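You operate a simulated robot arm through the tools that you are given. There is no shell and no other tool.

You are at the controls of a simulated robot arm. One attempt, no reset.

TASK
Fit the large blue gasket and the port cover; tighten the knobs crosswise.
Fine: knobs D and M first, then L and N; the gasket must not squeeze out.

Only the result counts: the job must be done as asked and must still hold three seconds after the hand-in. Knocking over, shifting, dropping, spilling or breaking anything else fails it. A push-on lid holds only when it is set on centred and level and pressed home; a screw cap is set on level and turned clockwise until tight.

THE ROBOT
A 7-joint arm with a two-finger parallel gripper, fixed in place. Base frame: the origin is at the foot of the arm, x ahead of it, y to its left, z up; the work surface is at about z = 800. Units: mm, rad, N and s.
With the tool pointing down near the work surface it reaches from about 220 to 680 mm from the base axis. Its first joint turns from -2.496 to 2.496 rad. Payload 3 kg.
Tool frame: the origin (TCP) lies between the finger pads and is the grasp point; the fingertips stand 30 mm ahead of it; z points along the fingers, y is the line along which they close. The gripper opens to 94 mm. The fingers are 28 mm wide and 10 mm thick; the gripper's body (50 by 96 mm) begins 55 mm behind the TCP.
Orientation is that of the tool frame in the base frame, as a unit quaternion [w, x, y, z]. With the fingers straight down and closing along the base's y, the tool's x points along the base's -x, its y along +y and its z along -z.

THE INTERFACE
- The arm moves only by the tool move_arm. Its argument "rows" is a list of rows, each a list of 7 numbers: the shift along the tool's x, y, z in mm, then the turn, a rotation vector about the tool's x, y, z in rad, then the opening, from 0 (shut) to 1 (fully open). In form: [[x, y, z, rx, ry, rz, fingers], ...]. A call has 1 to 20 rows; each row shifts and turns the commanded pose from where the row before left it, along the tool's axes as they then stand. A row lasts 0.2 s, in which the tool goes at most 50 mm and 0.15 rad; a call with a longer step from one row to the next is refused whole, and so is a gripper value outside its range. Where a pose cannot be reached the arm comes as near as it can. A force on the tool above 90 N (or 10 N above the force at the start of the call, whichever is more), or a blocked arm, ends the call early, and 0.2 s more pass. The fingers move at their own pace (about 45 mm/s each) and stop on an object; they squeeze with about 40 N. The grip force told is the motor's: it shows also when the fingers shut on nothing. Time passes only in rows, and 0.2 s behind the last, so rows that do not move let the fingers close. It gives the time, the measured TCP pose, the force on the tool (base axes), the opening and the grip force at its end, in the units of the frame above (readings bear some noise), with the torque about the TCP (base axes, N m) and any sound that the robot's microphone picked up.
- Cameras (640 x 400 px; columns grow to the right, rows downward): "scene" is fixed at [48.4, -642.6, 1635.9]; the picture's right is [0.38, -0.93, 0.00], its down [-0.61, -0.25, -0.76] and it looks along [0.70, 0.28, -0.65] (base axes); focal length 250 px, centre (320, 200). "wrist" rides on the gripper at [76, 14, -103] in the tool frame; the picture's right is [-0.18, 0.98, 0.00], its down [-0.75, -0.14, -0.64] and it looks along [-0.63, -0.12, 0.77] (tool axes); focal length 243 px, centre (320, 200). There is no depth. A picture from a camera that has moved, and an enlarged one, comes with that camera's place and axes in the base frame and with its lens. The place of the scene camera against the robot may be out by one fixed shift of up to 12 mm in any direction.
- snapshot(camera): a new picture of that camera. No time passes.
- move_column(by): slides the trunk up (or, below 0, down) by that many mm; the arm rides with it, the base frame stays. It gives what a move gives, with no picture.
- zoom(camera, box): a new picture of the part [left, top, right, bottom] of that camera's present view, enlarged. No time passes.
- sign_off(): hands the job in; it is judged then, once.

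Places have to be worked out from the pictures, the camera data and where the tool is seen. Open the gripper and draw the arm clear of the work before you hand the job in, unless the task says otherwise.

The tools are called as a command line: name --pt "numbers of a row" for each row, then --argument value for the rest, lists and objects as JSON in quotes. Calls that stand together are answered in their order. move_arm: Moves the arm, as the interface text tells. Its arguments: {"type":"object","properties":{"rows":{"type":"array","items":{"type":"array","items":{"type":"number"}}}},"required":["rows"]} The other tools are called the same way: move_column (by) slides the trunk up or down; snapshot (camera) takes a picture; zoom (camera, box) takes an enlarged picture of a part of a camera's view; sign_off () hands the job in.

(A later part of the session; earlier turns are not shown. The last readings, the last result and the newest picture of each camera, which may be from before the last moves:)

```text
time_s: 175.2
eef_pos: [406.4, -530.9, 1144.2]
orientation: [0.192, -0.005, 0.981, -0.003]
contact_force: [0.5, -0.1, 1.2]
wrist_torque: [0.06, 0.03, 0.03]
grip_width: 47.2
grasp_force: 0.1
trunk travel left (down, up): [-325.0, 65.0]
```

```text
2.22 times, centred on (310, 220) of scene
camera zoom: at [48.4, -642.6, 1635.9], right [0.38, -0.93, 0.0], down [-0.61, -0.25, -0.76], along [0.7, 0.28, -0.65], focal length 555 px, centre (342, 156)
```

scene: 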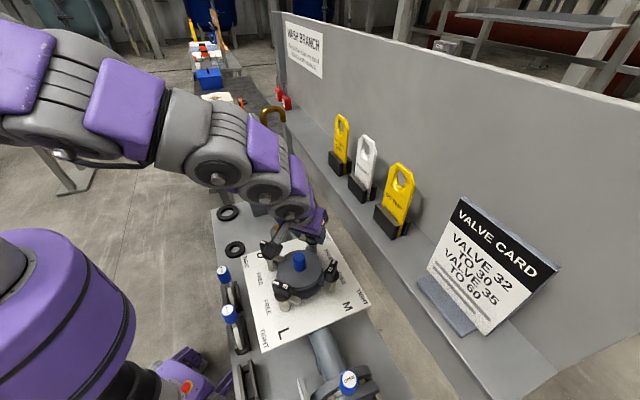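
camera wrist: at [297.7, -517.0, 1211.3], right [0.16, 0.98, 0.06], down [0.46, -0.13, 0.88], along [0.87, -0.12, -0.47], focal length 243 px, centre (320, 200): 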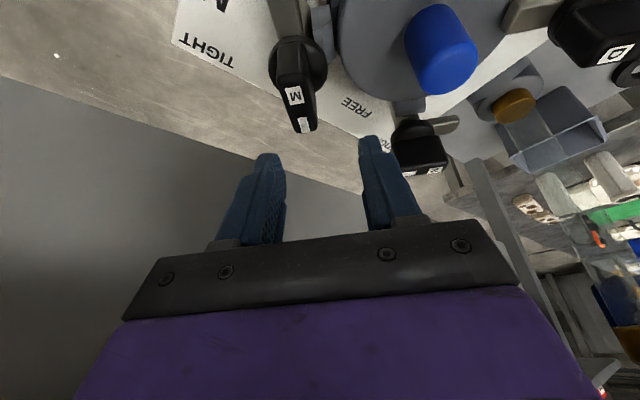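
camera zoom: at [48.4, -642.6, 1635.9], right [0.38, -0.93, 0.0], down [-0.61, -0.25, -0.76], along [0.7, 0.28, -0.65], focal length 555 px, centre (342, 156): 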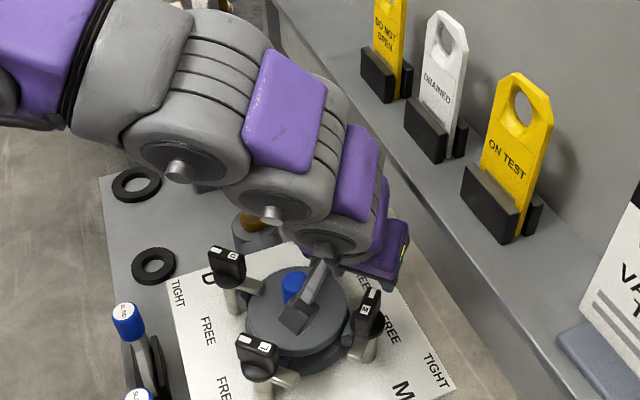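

The hand again stops about 9 mm short in y with no force on the sensor, so something before the sensor touches. I look closely at the shelf edge near the wrist.

zoom --camera "scene" --box '[300, 170, 400, 260]'

zoom --camera "scene" --box '[330, 200, 470, 400]'

zoom --camera "wrist" --box '[0, 60, 320, 260]'

```text
4.44 times, centred on (350, 215) of scene
camera zoom: at [48.4, -642.6, 1635.9], right [0.38, -0.93, 0.0], down [-0.61, -0.25, -0.76], along [0.7, 0.28, -0.65], focal length 1109 px, centre (187, 133)
```

zoom: 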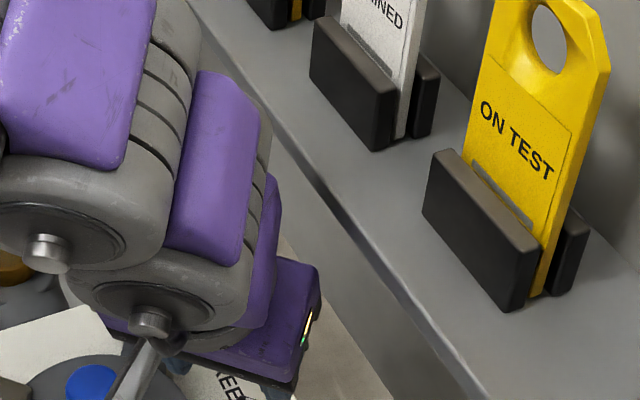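

```text
2.00 times, centred on (400, 300) of scene
camera zoom: at [48.4, -642.6, 1635.9], right [0.38, -0.93, 0.0], down [-0.61, -0.25, -0.76], along [0.7, 0.28, -0.65], focal length 499 px, centre (160, 0)
```

zoom: 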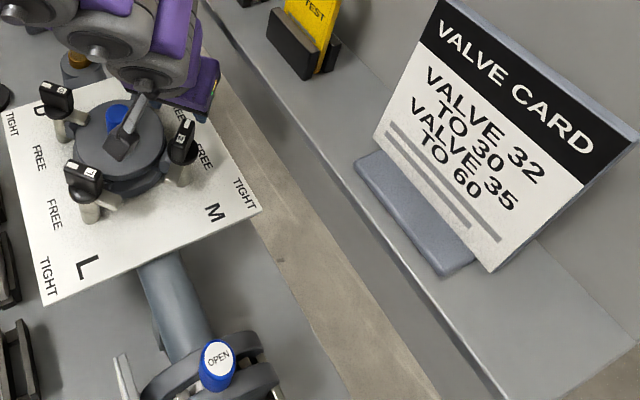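

```text
2.00 times, centred on (160, 160) of wrist
camera zoom: at [297.7, -517.0, 1211.3], right [0.16, 0.98, 0.06], down [0.46, -0.13, 0.88], along [0.87, -0.12, -0.47], focal length 485 px, centre (640, 280)
```

zoom: 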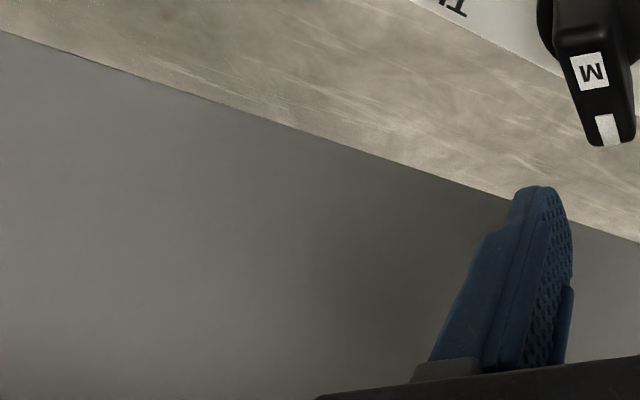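

The ledge front seems to span z≈1250–1300 about 20 mm outside M, so the wide hand body catches it only while high. I back off and approach M low along its bar from the -x side instead.

move_arm --pt "0 15 0 0 0 0 0.5" --pt "0 25 0 0 0 0 0.5" --pt "18.5 10 -7.5 0 0 0 0.5" --pt "27.8 0 -11.2 0 0 0 0.5" --pt "27.8 0 -11.2 0 0 0 0.5" --pt "4 0 9 0 0 0 0.5" --pt "7.5 0 18.5 0 0 0 0.5" --pt "0 0 0 0 0 0 0.5"

snapshot --camera "wrist"

```text
time_s: 177.0
eef_pos: [323.5, -492.4, 1111.4]
orientation: [0.191, -0.002, 0.982, -0.003]
contact_force: [1.2, -9.0, 0.5]
wrist_torque: [-0.18, 0.08, 0.06]
grip_width: 42.0
grasp_force: 0.1
trunk travel left (down, up): [-325.0, 65.0]
```

```text
taken
camera wrist: at [214.9, -479.7, 1176.7], right [0.17, 0.98, 0.06], down [0.46, -0.14, 0.88], along [0.87, -0.12, -0.47], focal length 243 px, centre (320, 200)
```

wrist: 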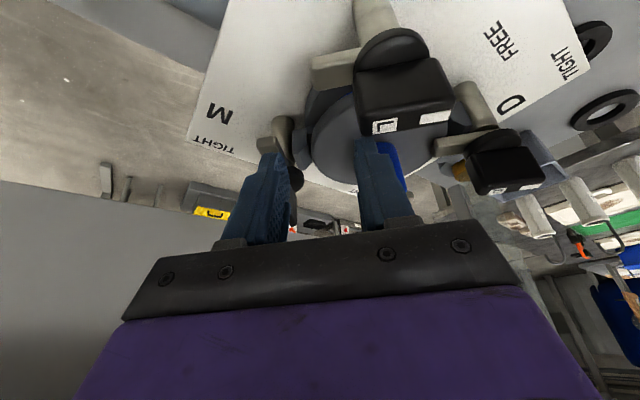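

The +y finger touches the end of L's bar; I move straight away from it toward -y.

move_arm --pt "0 -10 0 0 0 0 0.5" --pt "0 -20 0 0 0 0 0.5" --pt "0 -14 0 0 0 0 0.5" --pt "0 -4 0 0 0 0 0.5" --pt "0 0 0 0 0 0 0.5"

snapshot --camera "wrist"

zoom --camera "scene" --box '[250, 190, 390, 310]'

```text
time_s: 178.2
eef_pos: [325.1, -540.1, 1111.8]
orientation: [0.191, -0.003, 0.982, -0.001]
contact_force: [-0.2, -1.1, -0.4]
wrist_torque: [-0.02, -0.01, 0.01]
grip_width: 47.0
grasp_force: 0.0
trunk travel left (down, up): [-325.0, 65.0]
```

```text
taken
camera wrist: at [216.1, -526.8, 1177.5], right [0.17, 0.98, 0.07], down [0.46, -0.14, 0.88], along [0.87, -0.12, -0.47], focal length 243 px, centre (320, 200)
```

wrist: 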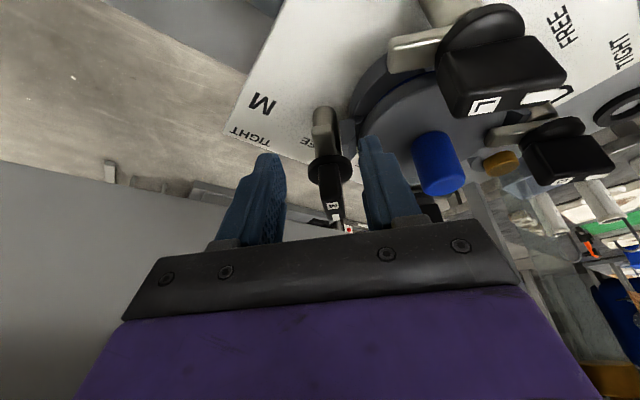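

```text
3.33 times, centred on (320, 250) of scene
camera zoom: at [48.4, -642.6, 1635.9], right [0.38, -0.93, 0.0], down [-0.61, -0.25, -0.76], along [0.7, 0.28, -0.65], focal length 832 px, centre (320, 33)
```

zoom: 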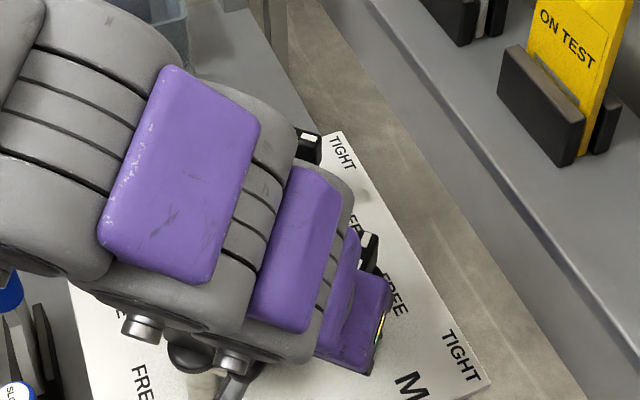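

Clear and accurate here, with M's bar ahead between the fingers. I lower a little and slide in along +x over the bar.

move_arm --pt "5 0 12.3 0 0 0 0.5" --pt "-14 0 5.6 0 0 0 0.5" --pt "-18.5 0 7.5 0 0 0 0.5" --pt "-18.5 0 7.5 0 0 0 0.5" --pt "-14 0 5.6 0 0 0 0.5" --pt "-7 0 2.8 0 0 0 0.5" --pt "0 0 0 0 0 0 0.5"

zoom --camera "wrist" --box '[180, 20, 460, 240]'

zoom --camera "scene" --box '[270, 190, 390, 300]'

```text
time_s: 179.8
eef_pos: [402.4, -538.8, 1098.2]
orientation: [0.191, -0.003, 0.982, 0.0]
contact_force: [0.2, 0.2, 0.3]
wrist_torque: [0.01, 0.02, 0.04]
grip_width: 47.2
grasp_force: 0.0
trunk travel left (down, up): [-325.0, 65.0]
```

```text
1.82 times, centred on (320, 130) of wrist
camera zoom: at [293.9, -524.9, 1163.9], right [0.17, 0.98, 0.07], down [0.46, -0.14, 0.88], along [0.87, -0.11, -0.47], focal length 441 px, centre (320, 327)
```

zoom: 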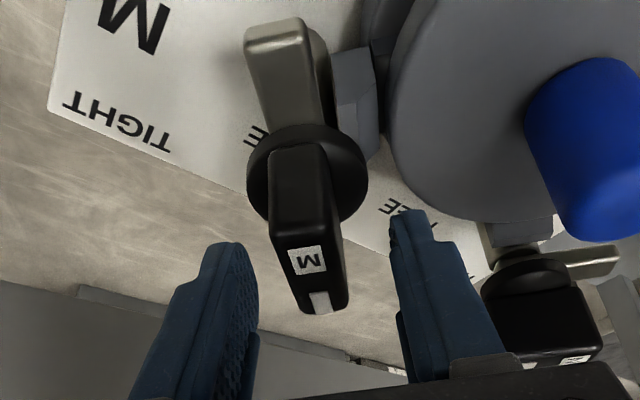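

```text
3.64 times, centred on (330, 245) of scene
camera zoom: at [48.4, -642.6, 1635.9], right [0.38, -0.93, 0.0], down [-0.61, -0.25, -0.76], along [0.7, 0.28, -0.65], focal length 908 px, centre (284, 36)
```

zoom: 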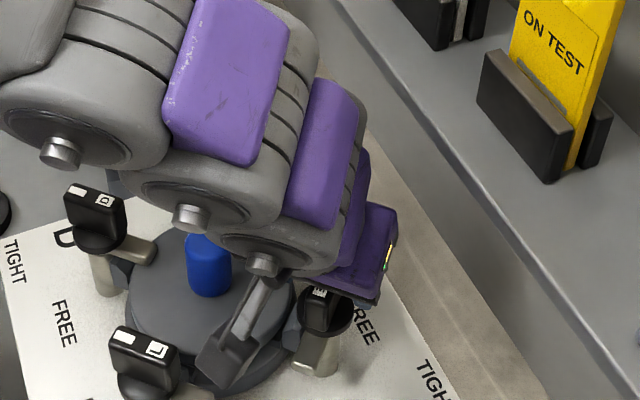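

The fingers straddle M's bar. I close and check.

move_arm --pt "0 -0.6 0 0 0 0 0.3" --pt "0 0 0 0 0 0 0.15" --pt "0 0 0 0 0 0 0.0" --pt "0 0 0 0 0 0 0.0" --pt "0 0 0 0 0 0 0.0"

zoom --camera "wrist" --box '[180, 20, 460, 240]'

```text
time_s: 181.0
eef_pos: [402.1, -538.3, 1098.0]
orientation: [0.191, -0.002, 0.982, -0.001]
contact_force: [0.8, -2.8, 2.4]
wrist_torque: [0.29, 0.04, -0.24]
grip_width: 17.9
grasp_force: 45.1
trunk travel left (down, up): [-325.0, 65.0]
```

```text
1.82 times, centred on (320, 130) of wrist
camera zoom: at [293.6, -526.0, 1164.2], right [0.17, 0.98, 0.07], down [0.46, -0.14, 0.88], along [0.87, -0.12, -0.47], focal length 441 px, centre (320, 327)
```

zoom: 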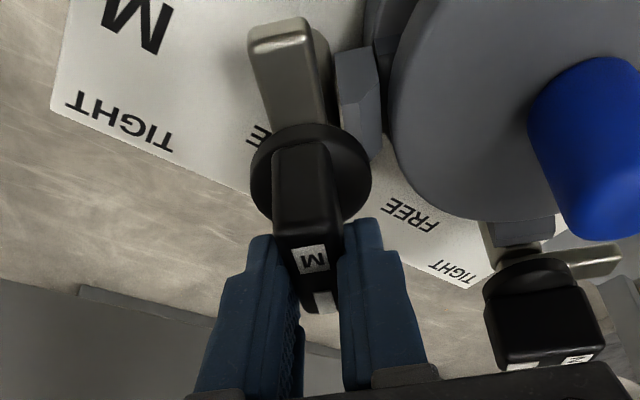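

Gripped at 17.9 mm. I turn M clockwise about the vertical in stages; the lean swings from -x toward +y, both away from the ledge.

move_arm --pt "0 0 0 0.0375 0 0.0927 0.0" --pt "0 0 0 0.045 0 0.111 0.0" --pt "0 0 0 0.045 0 0.111 0.0" --pt "0 0 0 0.045 0 0.111 0.0" --pt "0 0 0 0 0 0 0.0"

zoom --camera "scene" --box '[250, 170, 390, 310]'

```text
time_s: 182.2
eef_pos: [403.2, -537.9, 1098.6]
orientation: [0.187, 0.222, 0.956, -0.046]
contact_force: [10.0, -2.3, 18.0]
wrist_torque: [0.15, -0.65, 0.02]
grip_width: 18.2
grasp_force: 44.8
trunk travel left (down, up): [-325.0, 65.0]
```

```text
2.86 times, centred on (320, 240) of scene
camera zoom: at [48.4, -642.6, 1635.9], right [0.38, -0.93, 0.0], down [-0.61, -0.25, -0.76], along [0.7, 0.28, -0.65], focal length 713 px, centre (320, 86)
```

zoom: 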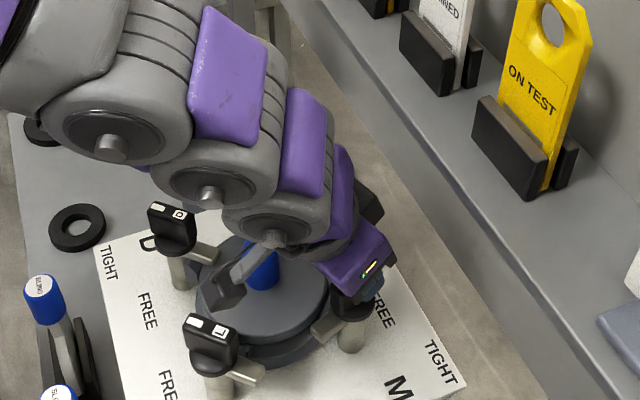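

Turning freely, all clear. I continue.

move_arm --pt "-0.4 0 -1 0.045 0 0.111 0.0" --pt "0 0 0 0.045 0 0.111 0.0" --pt "0 0 0 0.045 0 0.111 0.0" --pt "0 0 0 0.045 0 0.111 0.0" --pt "0 0 0 0 0 0 0.0"

zoom --camera "scene" --box '[250, 170, 390, 310]'

```text
time_s: 183.4
eef_pos: [403.0, -539.4, 1097.8]
orientation: [0.17, 0.441, 0.877, -0.087]
contact_force: [12.9, 6.2, 2.9]
wrist_torque: [-0.42, -1.02, 0.03]
grip_width: 17.9
grasp_force: 45.0
trunk travel left (down, up): [-325.0, 65.0]
```

```text
2.86 times, centred on (320, 240) of scene
camera zoom: at [48.4, -642.6, 1635.9], right [0.38, -0.93, 0.0], down [-0.61, -0.25, -0.76], along [0.7, 0.28, -0.65], focal length 713 px, centre (320, 86)
```

zoom: 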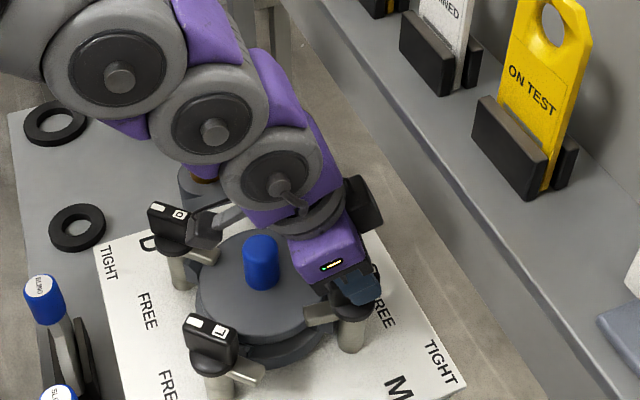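

move_arm --pt "0 0 0 0.045 0 0.111 0.0" --pt "0 0 0 0.045 0 0.111 0.0" --pt "0 0 0 0.045 0 0.111 0.0" --pt "0 0 0 0.045 0 0.111 0.0" --pt "0 0 0 0.045 0 0.111 0.0" --pt "0 0 0 0 0 0 0.0"

zoom --camera "scene" --box '[250, 170, 390, 310]'

```text
time_s: 184.8
eef_pos: [403.0, -539.4, 1097.2]
orientation: [0.138, 0.681, 0.706, -0.136]
contact_force: [18.9, 8.0, -1.5]
wrist_torque: [0.74, -0.34, -0.03]
grip_width: 17.9
grasp_force: 44.9
trunk travel left (down, up): [-325.0, 65.0]
```

```text
2.86 times, centred on (320, 240) of scene
camera zoom: at [48.4, -642.6, 1635.9], right [0.38, -0.93, 0.0], down [-0.61, -0.25, -0.76], along [0.7, 0.28, -0.65], focal length 713 px, centre (320, 86)
```

zoom: 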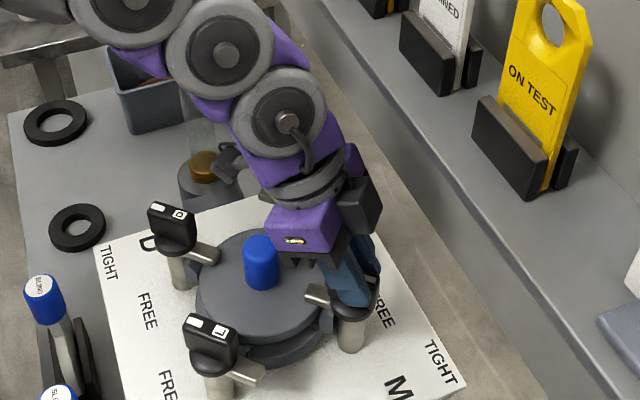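

At about 88°. I turn the last bit to the stop.

move_arm --pt "0 0 0 0.0187 0 0.0463 0.0" --pt "0 0 0 0.0187 0 0.0463 0.0" --pt "0 0 0 0.0187 0 0.0463 0.0" --pt "0 0 0 0 0 0 0.0"

snapshot --camera "wrist"

```text
time_s: 185.8
eef_pos: [403.9, -539.4, 1098.5]
orientation: [0.129, 0.731, 0.655, -0.145]
contact_force: [21.3, 6.0, -2.7]
wrist_torque: [0.06, -0.93, 1.89]
grip_width: 20.5
grasp_force: 44.6
trunk travel left (down, up): [-325.0, 65.0]
```

```text
taken
camera wrist: at [430.5, -432.1, 1163.7], right [0.96, -0.28, 0.07], down [-0.19, -0.44, 0.88], along [-0.22, -0.86, -0.47], focal length 243 px, centre (320, 200)
```

wrist: 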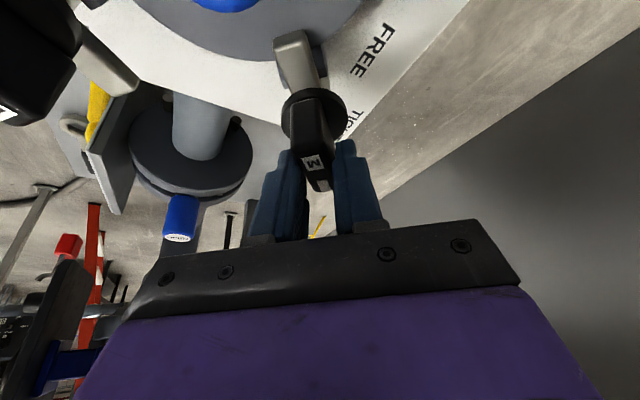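

M is at its stop (1.9 N·m). I unload, open, rise 35 mm and then draw back over the cover before straightening the hand.

move_arm --pt "0 0 0 -0.0225 0 -0.0556 0.0" --pt "0 0 0 -0.0225 0 -0.0556 0.0" --pt "0 0 0 0 0 0 0.25" --pt "0 0 0 0 0 0 0.5" --pt "0 0 0 0 0 0 0.5" --pt "-2 0 -5 0 0 0 0.5" --pt "-5.6 0 -13.9 0 0 0 0.5" --pt "-5.6 0 -13.9 0 0 0 0.5" --pt "0 0 0 0 0 0 0.5"

zoom --camera "scene" --box '[250, 170, 390, 310]'

```text
time_s: 187.8
eef_pos: [400.7, -539.1, 1133.9]
orientation: [0.136, 0.692, 0.696, -0.137]
contact_force: [-1.3, -0.7, 0.6]
wrist_torque: [-0.02, -0.01, -0.01]
grip_width: 47.0
grasp_force: 0.0
trunk travel left (down, up): [-325.0, 65.0]
```

```text
2.86 times, centred on (320, 240) of scene
camera zoom: at [48.4, -642.6, 1635.9], right [0.38, -0.93, 0.0], down [-0.61, -0.25, -0.76], along [0.7, 0.28, -0.65], focal length 713 px, centre (320, 86)
```

zoom: 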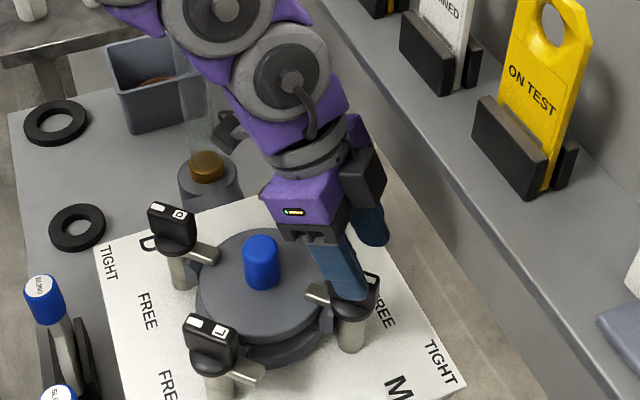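

M is tight with its dog over the cover. I move back over the port at height, straighten the hand and go on to L, which is well clear of the ledge.

move_arm --pt "10 0 -25 0 0 0 0.5" --pt "15 0 -30 0 0 0 0.5" --pt "27.8 0 -11.2 0 0 0 0.5" --pt "27.8 0 -11.2 0 0 0 0.5" --pt "18 0 -7 0 0 0 0.5" --pt "0 0 0 0 0.1 0 0.5" --pt "0 0 0 0 0.1 0 0.5" --pt "0 0 0 0 0.1 0 0.5" --pt "0 0 0 0 0.084 0 0.5" --pt "0 0 0 0 0 -0.0 0.5"

snapshot --camera "wrist"

zoom --camera "scene" --box '[245, 215, 355, 315]'

```text
time_s: 190.0
eef_pos: [400.9, -415.8, 1174.6]
orientation: [0.001, 0.704, 0.71, -0.001]
contact_force: [0.5, -0.5, 0.1]
wrist_torque: [0.0, 0.0, -0.03]
grip_width: 47.0
grasp_force: 0.0
trunk travel left (down, up): [-325.0, 65.0]
```

```text
taken
camera wrist: at [414.7, -339.9, 1276.5], right [0.98, -0.17, 0.0], down [-0.13, -0.75, 0.64], along [-0.11, -0.63, -0.76], focal length 243 px, centre (320, 200)
```

wrist: 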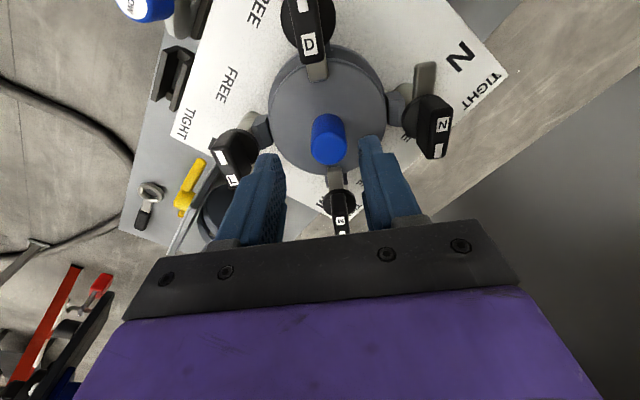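

```text
4.00 times, centred on (300, 265) of scene
camera zoom: at [48.4, -642.6, 1635.9], right [0.38, -0.93, 0.0], down [-0.61, -0.25, -0.76], along [0.7, 0.28, -0.65], focal length 998 px, centre (400, -60)
```

zoom: 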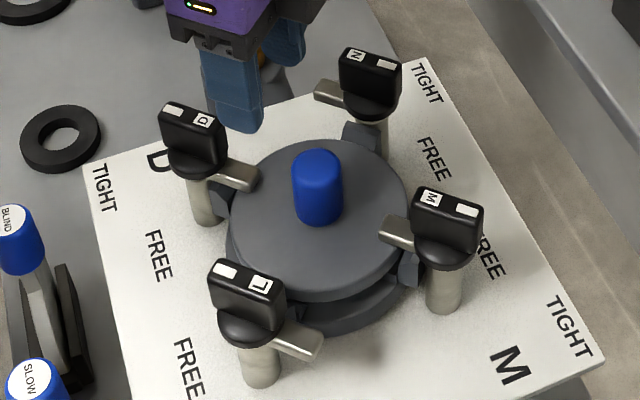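

D and M are both tight. Now above L.

move_arm --pt "-5 -15 0 0 0 0 0.5" --pt "-8 -28 0 0 0 0 0.5" --pt "-10 -28 0 0 0 0 0.5" --pt "-7 -20 0 0 0 0 0.5" --pt "0 0 20 0 0 0.006 0.5" --pt "0 0 20 0 0 0 0.5" --pt "0 0 0 0 0 0 0.5"

zoom --camera "wrist" --box '[180, 20, 460, 240]'

```text
time_s: 191.6
eef_pos: [309.8, -447.6, 1134.9]
orientation: [0.0, 0.706, 0.709, -0.003]
contact_force: [0.5, 0.3, -0.4]
wrist_torque: [-0.03, 0.02, 0.0]
grip_width: 46.8
grasp_force: 0.2
trunk travel left (down, up): [-325.0, 65.0]
```

```text
1.82 times, centred on (320, 130) of wrist
camera zoom: at [324.8, -370.9, 1237.0], right [0.98, -0.18, 0.0], down [-0.14, -0.75, 0.65], along [-0.12, -0.63, -0.76], focal length 441 px, centre (320, 327)
```

zoom: 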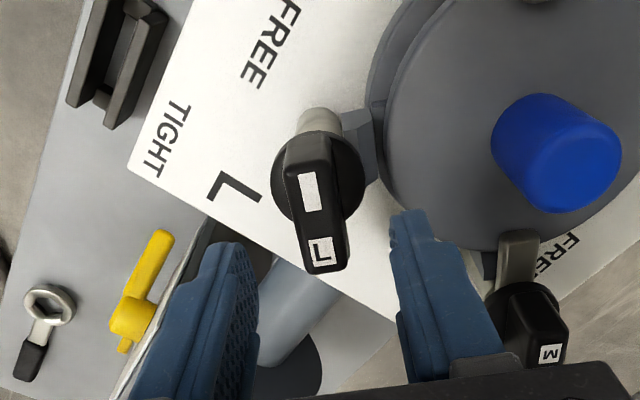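

L's bar is aligned with the fingers and about 2 mm off. I correct, lower and grip.

move_arm --pt "2.2 -0.9 0 0 0 0 0.5" --pt "0 0 14 0 0 0 0.5" --pt "0 0 14 0 0 0 0.5" --pt "0 0 12 0 0 0 0.5" --pt "0 0 0 0 0 0 0.5" --pt "0 0 0 0 0 0 0.3" --pt "0 0 0 0 0 0 0.1" --pt "0 0 0 0 0 0 0.0" --pt "0 0 0 0 0 0 0.0"

zoom --camera "wrist" --box '[180, 20, 460, 240]'

```text
time_s: 193.6
eef_pos: [309.8, -445.0, 1094.9]
orientation: [0.002, 0.706, 0.708, -0.003]
contact_force: [4.1, -0.3, -1.4]
wrist_torque: [-0.45, -0.48, 0.0]
grip_width: 17.8
grasp_force: 44.1
trunk travel left (down, up): [-325.0, 65.0]
```

```text
1.82 times, centred on (320, 130) of wrist
camera zoom: at [323.9, -369.3, 1196.8], right [0.98, -0.18, 0.0], down [-0.14, -0.75, 0.65], along [-0.12, -0.64, -0.76], focal length 441 px, centre (320, 327)
```

zoom: 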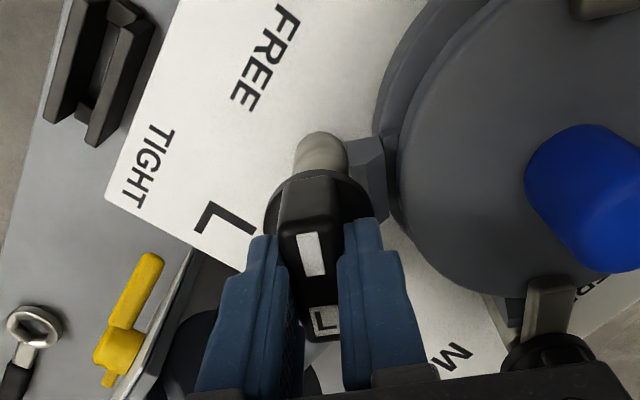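

L is gripped. I turn it anticlockwise to its stop, watching the torque.

move_arm --pt "0 0 0 0 0 -0.12 0.0" --pt "0 0 0 0 0 -0.12 0.0" --pt "0 0 0 0 0 -0.12 0.0" --pt "0 0 0 0 0 -0.12 0.0" --pt "0 0 0 0 0 -0.12 0.0" --pt "0 0 0 0 0 -0.12 0.0" --pt "0 0 0 0 0 -0.12 0.0" --pt "0 0 0 0 0 -0.12 0.0" --pt "0 0 0 0 0 -0.12 0.0" --pt "0 0 0 0 0 -0.12 0.0" --pt "0 0 0 0 0 -0.12 0.0" --pt "0 0 0 0 0 0 0.0"

move_arm --pt "0 0 0 0 0 -0.1 0.0" --pt "0 0 0 0 0 -0.1 0.0" --pt "0 0 0 0 0 -0.05 0.0" --pt "0 0 0 0 0 0 0.0"

move_arm --pt "0 0 0 0 0 -0.05 0.0" --pt "0 0 0 0 0 -0.05 0.0" --pt "0 0 0 0 0 0 0.0"

zoom --camera "scene" --box '[245, 215, 355, 315]'

```text
time_s: 196.2
eef_pos: [309.4, -445.7, 1095.1]
orientation: [-0.001, 0.123, 0.992, -0.002]
contact_force: [10.4, -4.0, 8.5]
wrist_torque: [0.46, -1.37, 0.01]
grip_width: 17.6
grasp_force: 44.6
trunk travel left (down, up): [-325.0, 65.0]
```

```text
time_s: 197.2
eef_pos: [308.5, -445.4, 1095.2]
orientation: [-0.001, -0.001, 1.0, -0.003]
contact_force: [12.4, -7.6, 10.3]
wrist_torque: [0.51, -1.38, -0.17]
grip_width: 17.9
grasp_force: 45.0
trunk travel left (down, up): [-325.0, 65.0]
```

```text
time_s: 198.0
eef_pos: [308.6, -446.1, 1095.2]
orientation: [-0.002, -0.052, 0.999, -0.002]
contact_force: [6.6, -3.6, 13.2]
wrist_torque: [0.23, -0.54, -1.57]
grip_width: 20.1
grasp_force: 44.8
trunk travel left (down, up): [-325.0, 65.0]
```

```text
4.00 times, centred on (300, 265) of scene
camera zoom: at [48.4, -642.6, 1635.9], right [0.38, -0.93, 0.0], down [-0.61, -0.25, -0.76], along [0.7, 0.28, -0.65], focal length 998 px, centre (400, -60)
```

zoom: 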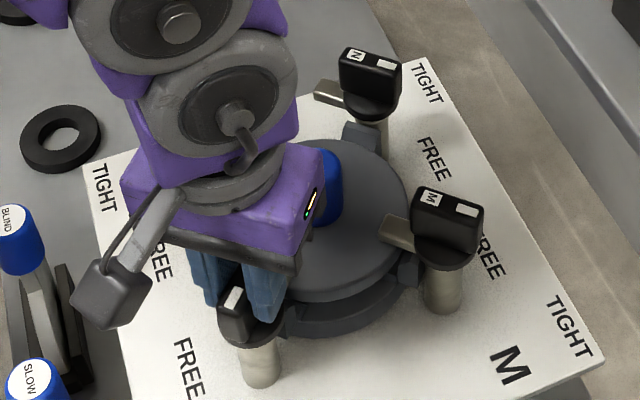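

L is at its stop (1.6 N·m). I unload, release and rise. For N, beside the glass tube and under the ledge, I will push its bar round with closed leaned-back fingers and then grip it for the final tightening.

move_arm --pt "0 0 0 0 0 0.05 0.0" --pt "0 0 0 0 0 0.05 0.0" --pt "0 0 0 0 0 0 0.25" --pt "0 0 0 0 0 0 0.5" --pt "0 0 0 0 0 0 0.5" --pt "0 0 -10 0 0 0 0.5" --pt "0 0 -25 0 0 0 0.5" --pt "0 0 -35 0 0 0 0.5" --pt "0 0 -25 0 0 0 0.5" --pt "0 0 0 0 0 0 0.5"

zoom --camera "scene" --box '[245, 215, 355, 315]'

snapshot --camera "wrist"

```text
time_s: 200.2
eef_pos: [309.3, -444.9, 1189.5]
orientation: [-0.002, -0.001, 1.0, -0.002]
contact_force: [-0.4, -0.3, -0.4]
wrist_torque: [0.0, 0.0, -0.01]
grip_width: 47.1
grasp_force: 0.0
trunk travel left (down, up): [-325.0, 65.0]
```

```text
4.00 times, centred on (300, 265) of scene
camera zoom: at [48.4, -642.6, 1635.9], right [0.38, -0.93, 0.0], down [-0.61, -0.25, -0.76], along [0.7, 0.28, -0.65], focal length 998 px, centre (400, -60)
```

zoom: 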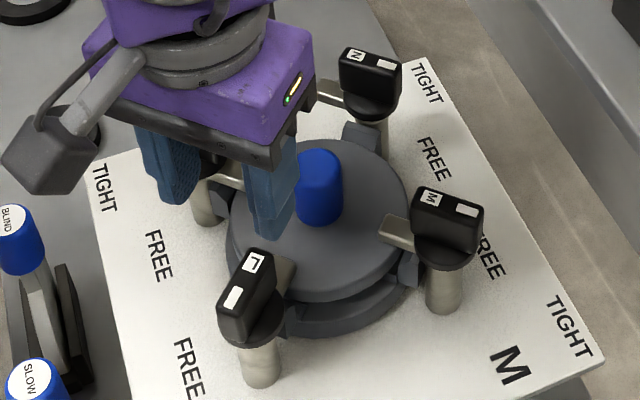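

```text
taken
camera wrist: at [233.5, -430.7, 1292.2], right [0.18, 0.98, 0.0], down [0.76, -0.14, 0.64], along [0.63, -0.12, -0.77], focal length 243 px, centre (320, 200)
```

wrist: 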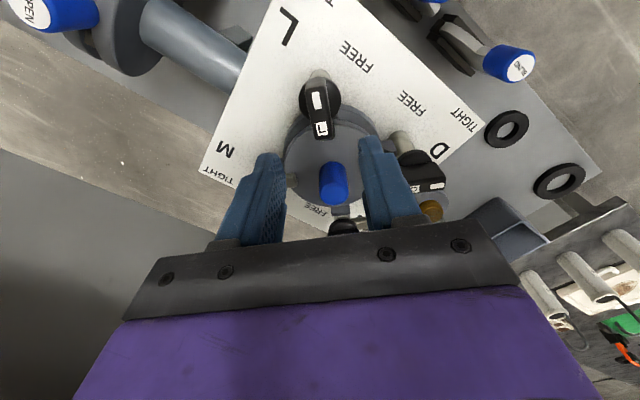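

L is tight. I close the fingers, lean the hand back and move over toward N at a safe height.

move_arm --pt "0 0 0 0 -0.1 0 0.2" --pt "0 0 0 0 -0.1 0 0.0" --pt "0 0 0 0 -0.1 0 0.0" --pt "0 0 0 0 -0.084 0 0.0" --pt "-22.2 5 18.4 0 0 0 0.0" --pt "-22.2 5 18.4 0 0 0 0.0" --pt "-22.2 5 18.4 0 0 0 0.0" --pt "-22.2 5 18.4 0 0 0 0.0" --pt "0 0 0 0 0 0 0.0"

snapshot --camera "wrist"

zoom --camera "scene" --box '[220, 130, 380, 290]'

```text
time_s: 202.2
eef_pos: [418.2, -423.4, 1156.8]
orientation: [0.19, -0.001, 0.982, -0.002]
contact_force: [-0.2, 0.6, 0.0]
wrist_torque: [-0.02, 0.02, -0.06]
grip_width: 0.0
grasp_force: 32.8
trunk travel left (down, up): [-325.0, 65.0]
```

```text
taken
camera wrist: at [309.4, -410.4, 1222.5], right [0.17, 0.98, 0.06], down [0.46, -0.14, 0.88], along [0.87, -0.12, -0.48], focal length 243 px, centre (320, 200)
```

wrist: 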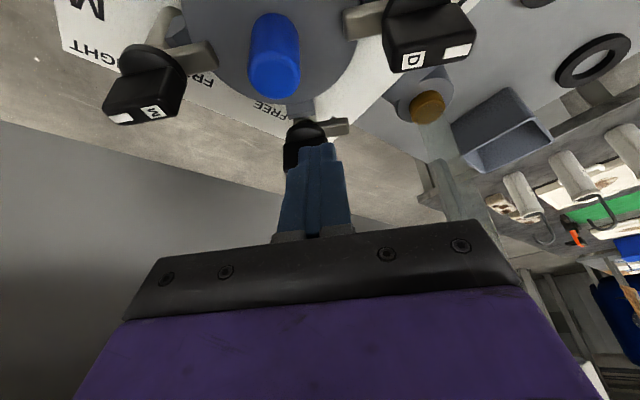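

```text
2.50 times, centred on (300, 210) of scene
camera zoom: at [48.4, -642.6, 1635.9], right [0.38, -0.93, 0.0], down [-0.61, -0.25, -0.76], along [0.7, 0.28, -0.65], focal length 624 px, centre (370, 175)
```

zoom: 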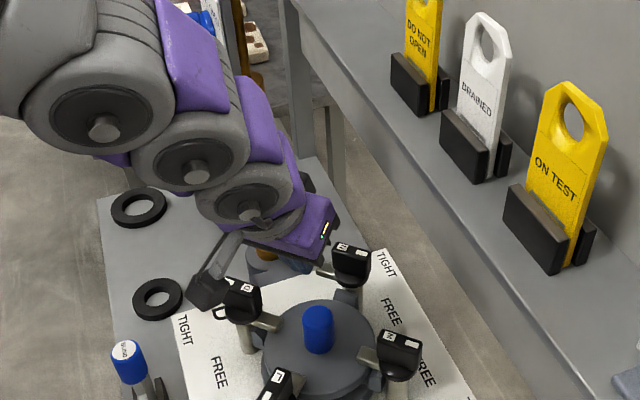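

Clear of ledge and board. I move on over N's far side.

move_arm --pt "-15 -1 11 0 0 0 0.0" --pt "-22 -1.5 16 0 0 0 0.0" --pt "-22 -1.5 16 0 0 0 0.0" --pt "-21 -1.5 17 0 0 0 0.0" --pt "0 0 0 0 0 0 0.0"

snapshot --camera "wrist"

zoom --camera "scene" --box '[220, 130, 380, 290]'

zoom --camera "scene" --box '[280, 200, 340, 260]'

```text
time_s: 203.4
eef_pos: [514.8, -429.7, 1127.9]
orientation: [0.191, -0.001, 0.982, -0.001]
contact_force: [0.3, -0.3, -0.3]
wrist_torque: [0.03, -0.03, -0.01]
grip_width: 0.0
grasp_force: 32.9
trunk travel left (down, up): [-325.0, 65.0]
```

```text
taken
camera wrist: at [406.9, -415.8, 1194.2], right [0.17, 0.98, 0.07], down [0.46, -0.14, 0.88], along [0.87, -0.12, -0.47], focal length 243 px, centre (320, 200)
```

wrist: 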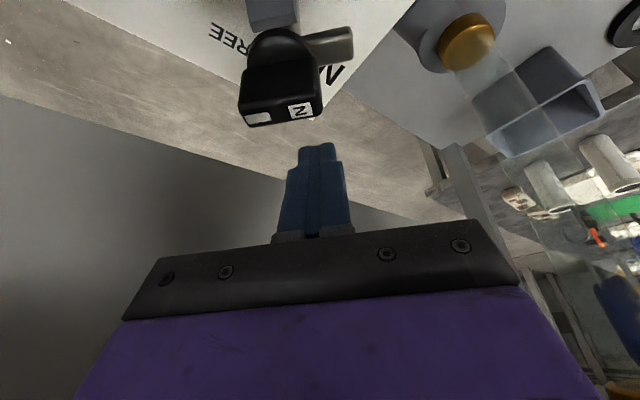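

```text
2.50 times, centred on (300, 210) of scene
camera zoom: at [48.4, -642.6, 1635.9], right [0.38, -0.93, 0.0], down [-0.61, -0.25, -0.76], along [0.7, 0.28, -0.65], focal length 624 px, centre (370, 175)
```

zoom: 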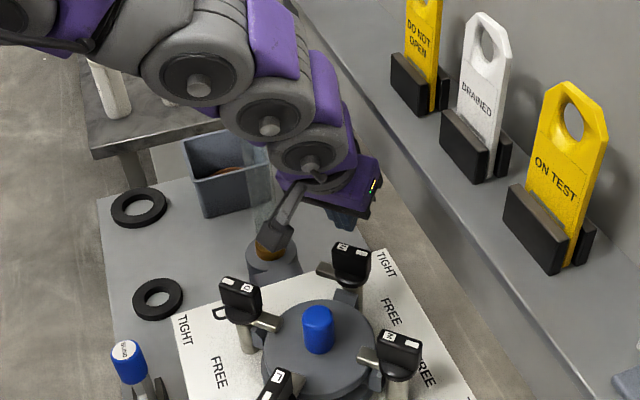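

```text
6.67 times, centred on (310, 230) of scene
camera zoom: at [48.4, -642.6, 1635.9], right [0.38, -0.93, 0.0], down [-0.61, -0.25, -0.76], along [0.7, 0.28, -0.65], focal length 1664 px, centre (387, 0)
```

zoom: 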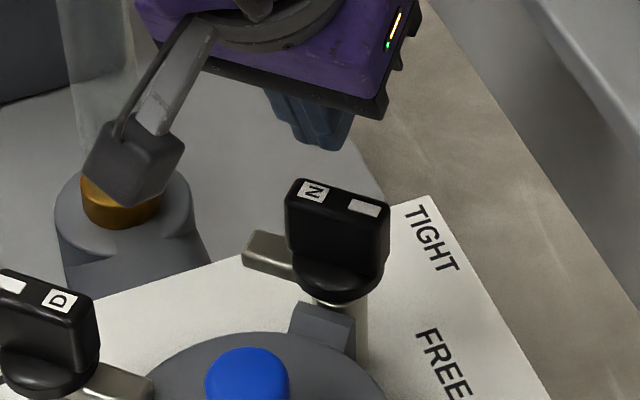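

Accurate and clear. I shift 8 mm further out, lower the closed fingers beside the +y end of N's bar.

move_arm --pt "-8 0.5 3.3 0 0 0 0.0" --pt "3.7 0 9.3 0 0 0 0.0" --pt "3.7 0 9.3 0 0 0 0.0" --pt "3.7 0 9.3 0 0 0 0.0" --pt "0 0 0 0 0 0 0.0"

snapshot --camera "wrist"

zoom --camera "scene" --box '[280, 200, 340, 260]'

```text
time_s: 204.6
eef_pos: [523.8, -429.1, 1098.7]
orientation: [0.19, -0.002, 0.982, -0.003]
contact_force: [-0.3, 0.3, 0.3]
wrist_torque: [0.02, 0.02, 0.03]
grip_width: 0.1
grasp_force: 33.0
trunk travel left (down, up): [-325.0, 65.0]
```

```text
taken
camera wrist: at [415.7, -416.3, 1165.1], right [0.17, 0.98, 0.06], down [0.46, -0.14, 0.88], along [0.87, -0.12, -0.48], focal length 243 px, centre (320, 200)
```

wrist: 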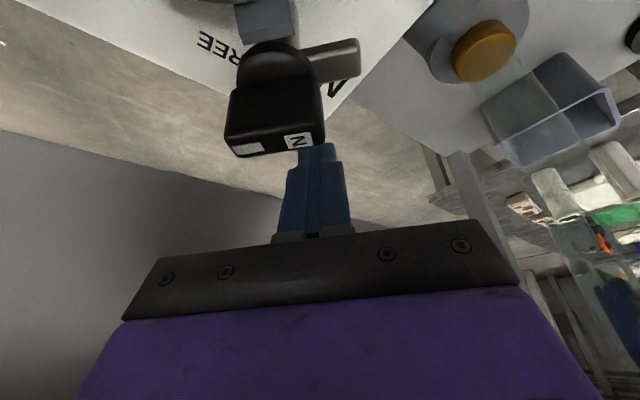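

```text
6.67 times, centred on (310, 230) of scene
camera zoom: at [48.4, -642.6, 1635.9], right [0.38, -0.93, 0.0], down [-0.61, -0.25, -0.76], along [0.7, 0.28, -0.65], focal length 1664 px, centre (387, 0)
```

zoom: 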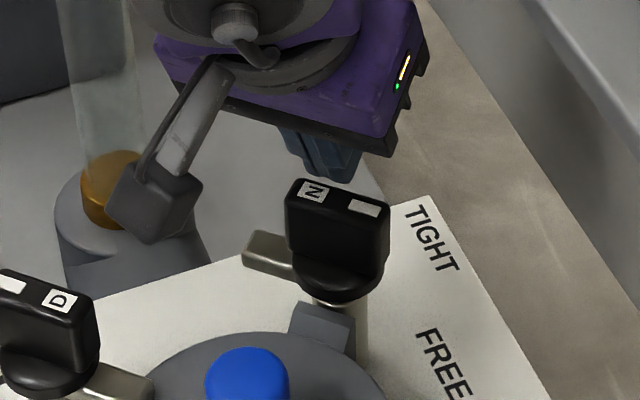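

The fingertips are behind the bar's +y end. I push it round along the computed arc, first to about 45°.

move_arm --pt "5.8 0 -2.4 0 0 0 0.0" --pt "4.2 5 -1.7 0 0 0 0.0" --pt "4.2 5 -1.7 0 0 0 0.0" --pt "7 3 -2.8 0 0 0 0.0" --pt "0 0 0 0 0 0 0.0"

snapshot --camera "wrist"

zoom --camera "scene" --box '[280, 200, 340, 260]'

```text
time_s: 205.8
eef_pos: [499.8, -416.1, 1098.6]
orientation: [0.19, -0.002, 0.982, -0.001]
contact_force: [-1.1, 1.0, 0.9]
wrist_torque: [0.0, 0.03, -0.02]
grip_width: 0.1
grasp_force: 32.8
trunk travel left (down, up): [-325.0, 65.0]
```

```text
taken
camera wrist: at [391.7, -402.7, 1164.7], right [0.17, 0.98, 0.06], down [0.46, -0.14, 0.88], along [0.87, -0.12, -0.48], focal length 243 px, centre (320, 200)
```

wrist: 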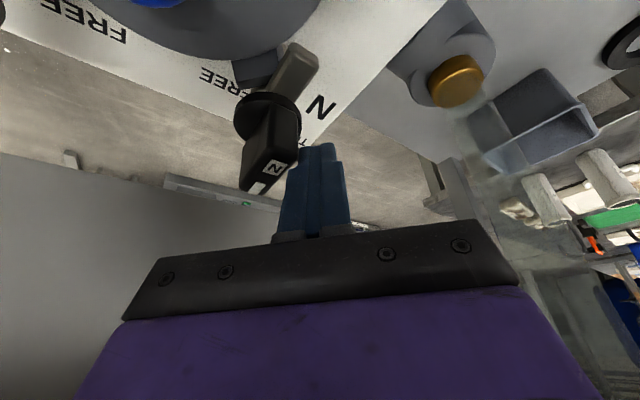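

```text
6.67 times, centred on (310, 230) of scene
camera zoom: at [48.4, -642.6, 1635.9], right [0.38, -0.93, 0.0], down [-0.61, -0.25, -0.76], along [0.7, 0.28, -0.65], focal length 1664 px, centre (387, 0)
```

zoom: 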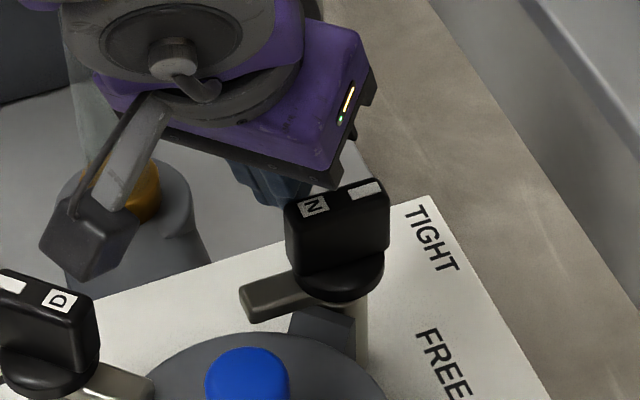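

N turns as planned. I continue the arc to the end.

move_arm --pt "7.9 0 -3.2 0 0 0 0.0" --pt "7 -5 -2.8 0 0 0 0.0" --pt "7 -6 -2.8 0 0 0 0.0" --pt "0 -2 0 0 0 0 0.0" --pt "0 0 0 0 0 0 0.0"

snapshot --camera "wrist"

zoom --camera "scene" --box '[280, 200, 340, 260]'

```text
time_s: 207.0
eef_pos: [477.1, -427.8, 1099.2]
orientation: [0.189, -0.002, 0.982, -0.001]
contact_force: [5.1, 9.5, -1.6]
wrist_torque: [0.32, -0.14, 0.08]
grip_width: 0.2
grasp_force: 33.0
trunk travel left (down, up): [-325.0, 65.0]
```

```text
taken
camera wrist: at [369.4, -413.5, 1165.7], right [0.17, 0.98, 0.06], down [0.46, -0.14, 0.88], along [0.87, -0.12, -0.48], focal length 243 px, centre (320, 200)
```

wrist: 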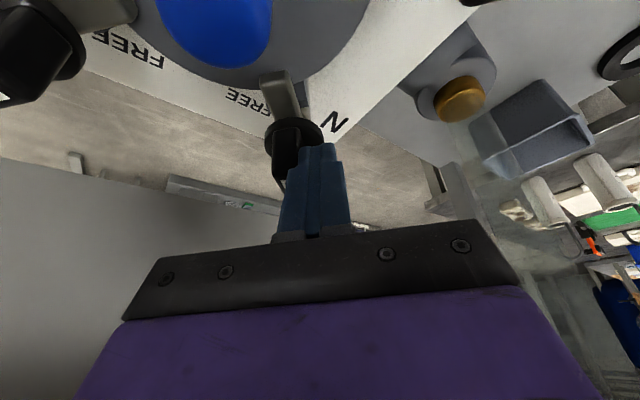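

```text
6.67 times, centred on (310, 230) of scene
camera zoom: at [48.4, -642.6, 1635.9], right [0.38, -0.93, 0.0], down [-0.61, -0.25, -0.76], along [0.7, 0.28, -0.65], focal length 1664 px, centre (387, 0)
```

zoom: 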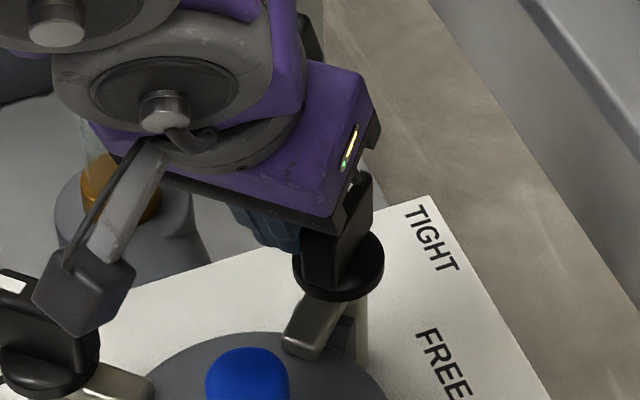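

N's dog is now nearly inward. I step off, rise, open the fingers and come over the bar to grip it for the final tightening.

move_arm --pt "0 12 0 0 0 0 0.0" --pt "-5.6 0 -13.9 0 0 0 0.2" --pt "-5.6 0 -13.9 0 0 0 0.5" --pt "-9 -15 3.7 0 0 0 0.5" --pt "-9 -15 3.7 0 0 0 0.5" --pt "0 0 0 0 0 0 0.5"

zoom --camera "wrist" --box '[180, 20, 460, 240]'

zoom --camera "scene" --box '[250, 170, 370, 290]'

```text
time_s: 208.4
eef_pos: [497.1, -447.1, 1128.7]
orientation: [0.19, -0.003, 0.982, -0.001]
contact_force: [-0.3, 0.5, 0.0]
wrist_torque: [-0.05, 0.01, 0.01]
grip_width: 46.7
grasp_force: 0.1
trunk travel left (down, up): [-325.0, 65.0]
```

```text
1.82 times, centred on (320, 130) of wrist
camera zoom: at [389.1, -433.7, 1195.7], right [0.17, 0.98, 0.07], down [0.46, -0.14, 0.88], along [0.87, -0.12, -0.48], focal length 441 px, centre (320, 327)
```

zoom: 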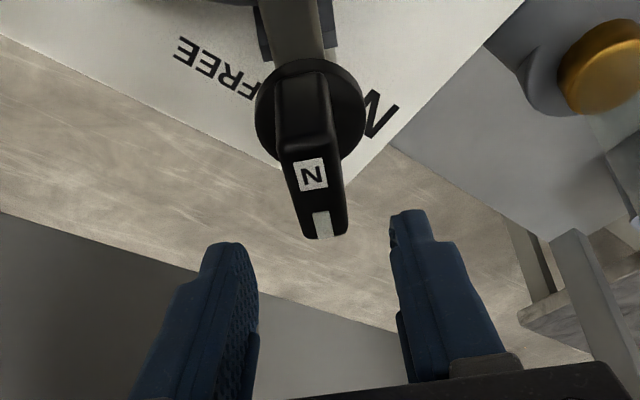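

```text
3.33 times, centred on (310, 230) of scene
camera zoom: at [48.4, -642.6, 1635.9], right [0.38, -0.93, 0.0], down [-0.61, -0.25, -0.76], along [0.7, 0.28, -0.65], focal length 832 px, centre (353, 100)
```

zoom: 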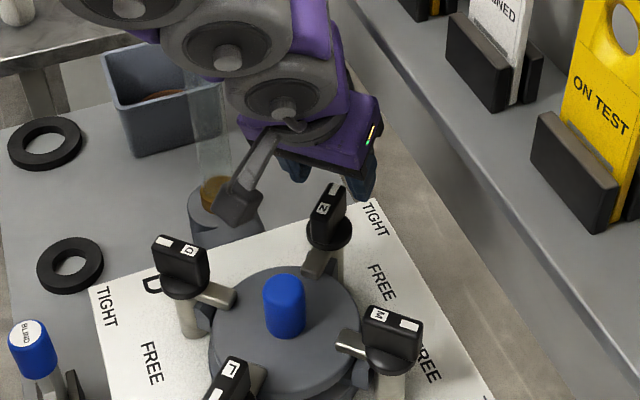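

The bar lies nearly along x between the fingers. I lower, grip and turn the last part anticlockwise.

move_arm --pt "3.8 0 9.4 0 0 0 0.5" --pt "3.8 0 9.4 0 0 0 0.5" --pt "3.8 0 9.4 0 0 0 0.5" --pt "0 0 0 0 0 0 0.5" --pt "0 0 0 0 0 0 0.3" --pt "0 0 0 0 0 0 0.1" --pt "0 0 0 0 0 0 0.0" --pt "0 0 0 0 0 0 0.0"

zoom --camera "wrist" --box '[180, 20, 460, 240]'

```text
time_s: 210.2
eef_pos: [497.7, -445.4, 1098.0]
orientation: [0.19, -0.002, 0.982, -0.002]
contact_force: [-0.7, 6.2, -2.6]
wrist_torque: [0.66, -0.21, -0.13]
grip_width: 17.9
grasp_force: 44.5
trunk travel left (down, up): [-325.0, 65.0]
```

```text
1.82 times, centred on (320, 130) of wrist
camera zoom: at [388.9, -431.8, 1165.1], right [0.17, 0.98, 0.07], down [0.46, -0.14, 0.88], along [0.87, -0.12, -0.48], focal length 441 px, centre (320, 327)
```

zoom: 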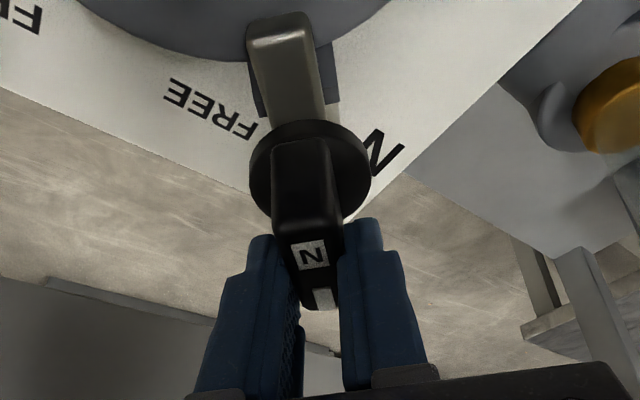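

move_arm --pt "0 0 0 -0.0187 0 -0.0463 0.0" --pt "0 0 0 -0.0187 0 -0.0463 0.0" --pt "0 0 0 0 0 0 0.0"

zoom --camera "wrist" --box '[180, 20, 460, 240]'

```text
time_s: 211.0
eef_pos: [497.2, -444.7, 1098.4]
orientation: [0.19, -0.051, 0.98, 0.007]
contact_force: [5.1, 7.7, -2.0]
wrist_torque: [-0.16, -0.14, -1.7]
grip_width: 20.0
grasp_force: 45.0
trunk travel left (down, up): [-325.0, 65.0]
```

```text
1.82 times, centred on (320, 130) of wrist
camera zoom: at [388.6, -443.0, 1165.1], right [0.07, 1.0, 0.06], down [0.47, -0.09, 0.88], along [0.88, -0.03, -0.48], focal length 441 px, centre (320, 327)
```

zoom: 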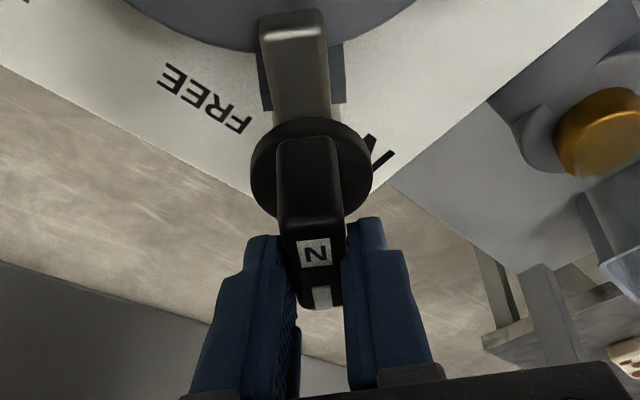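

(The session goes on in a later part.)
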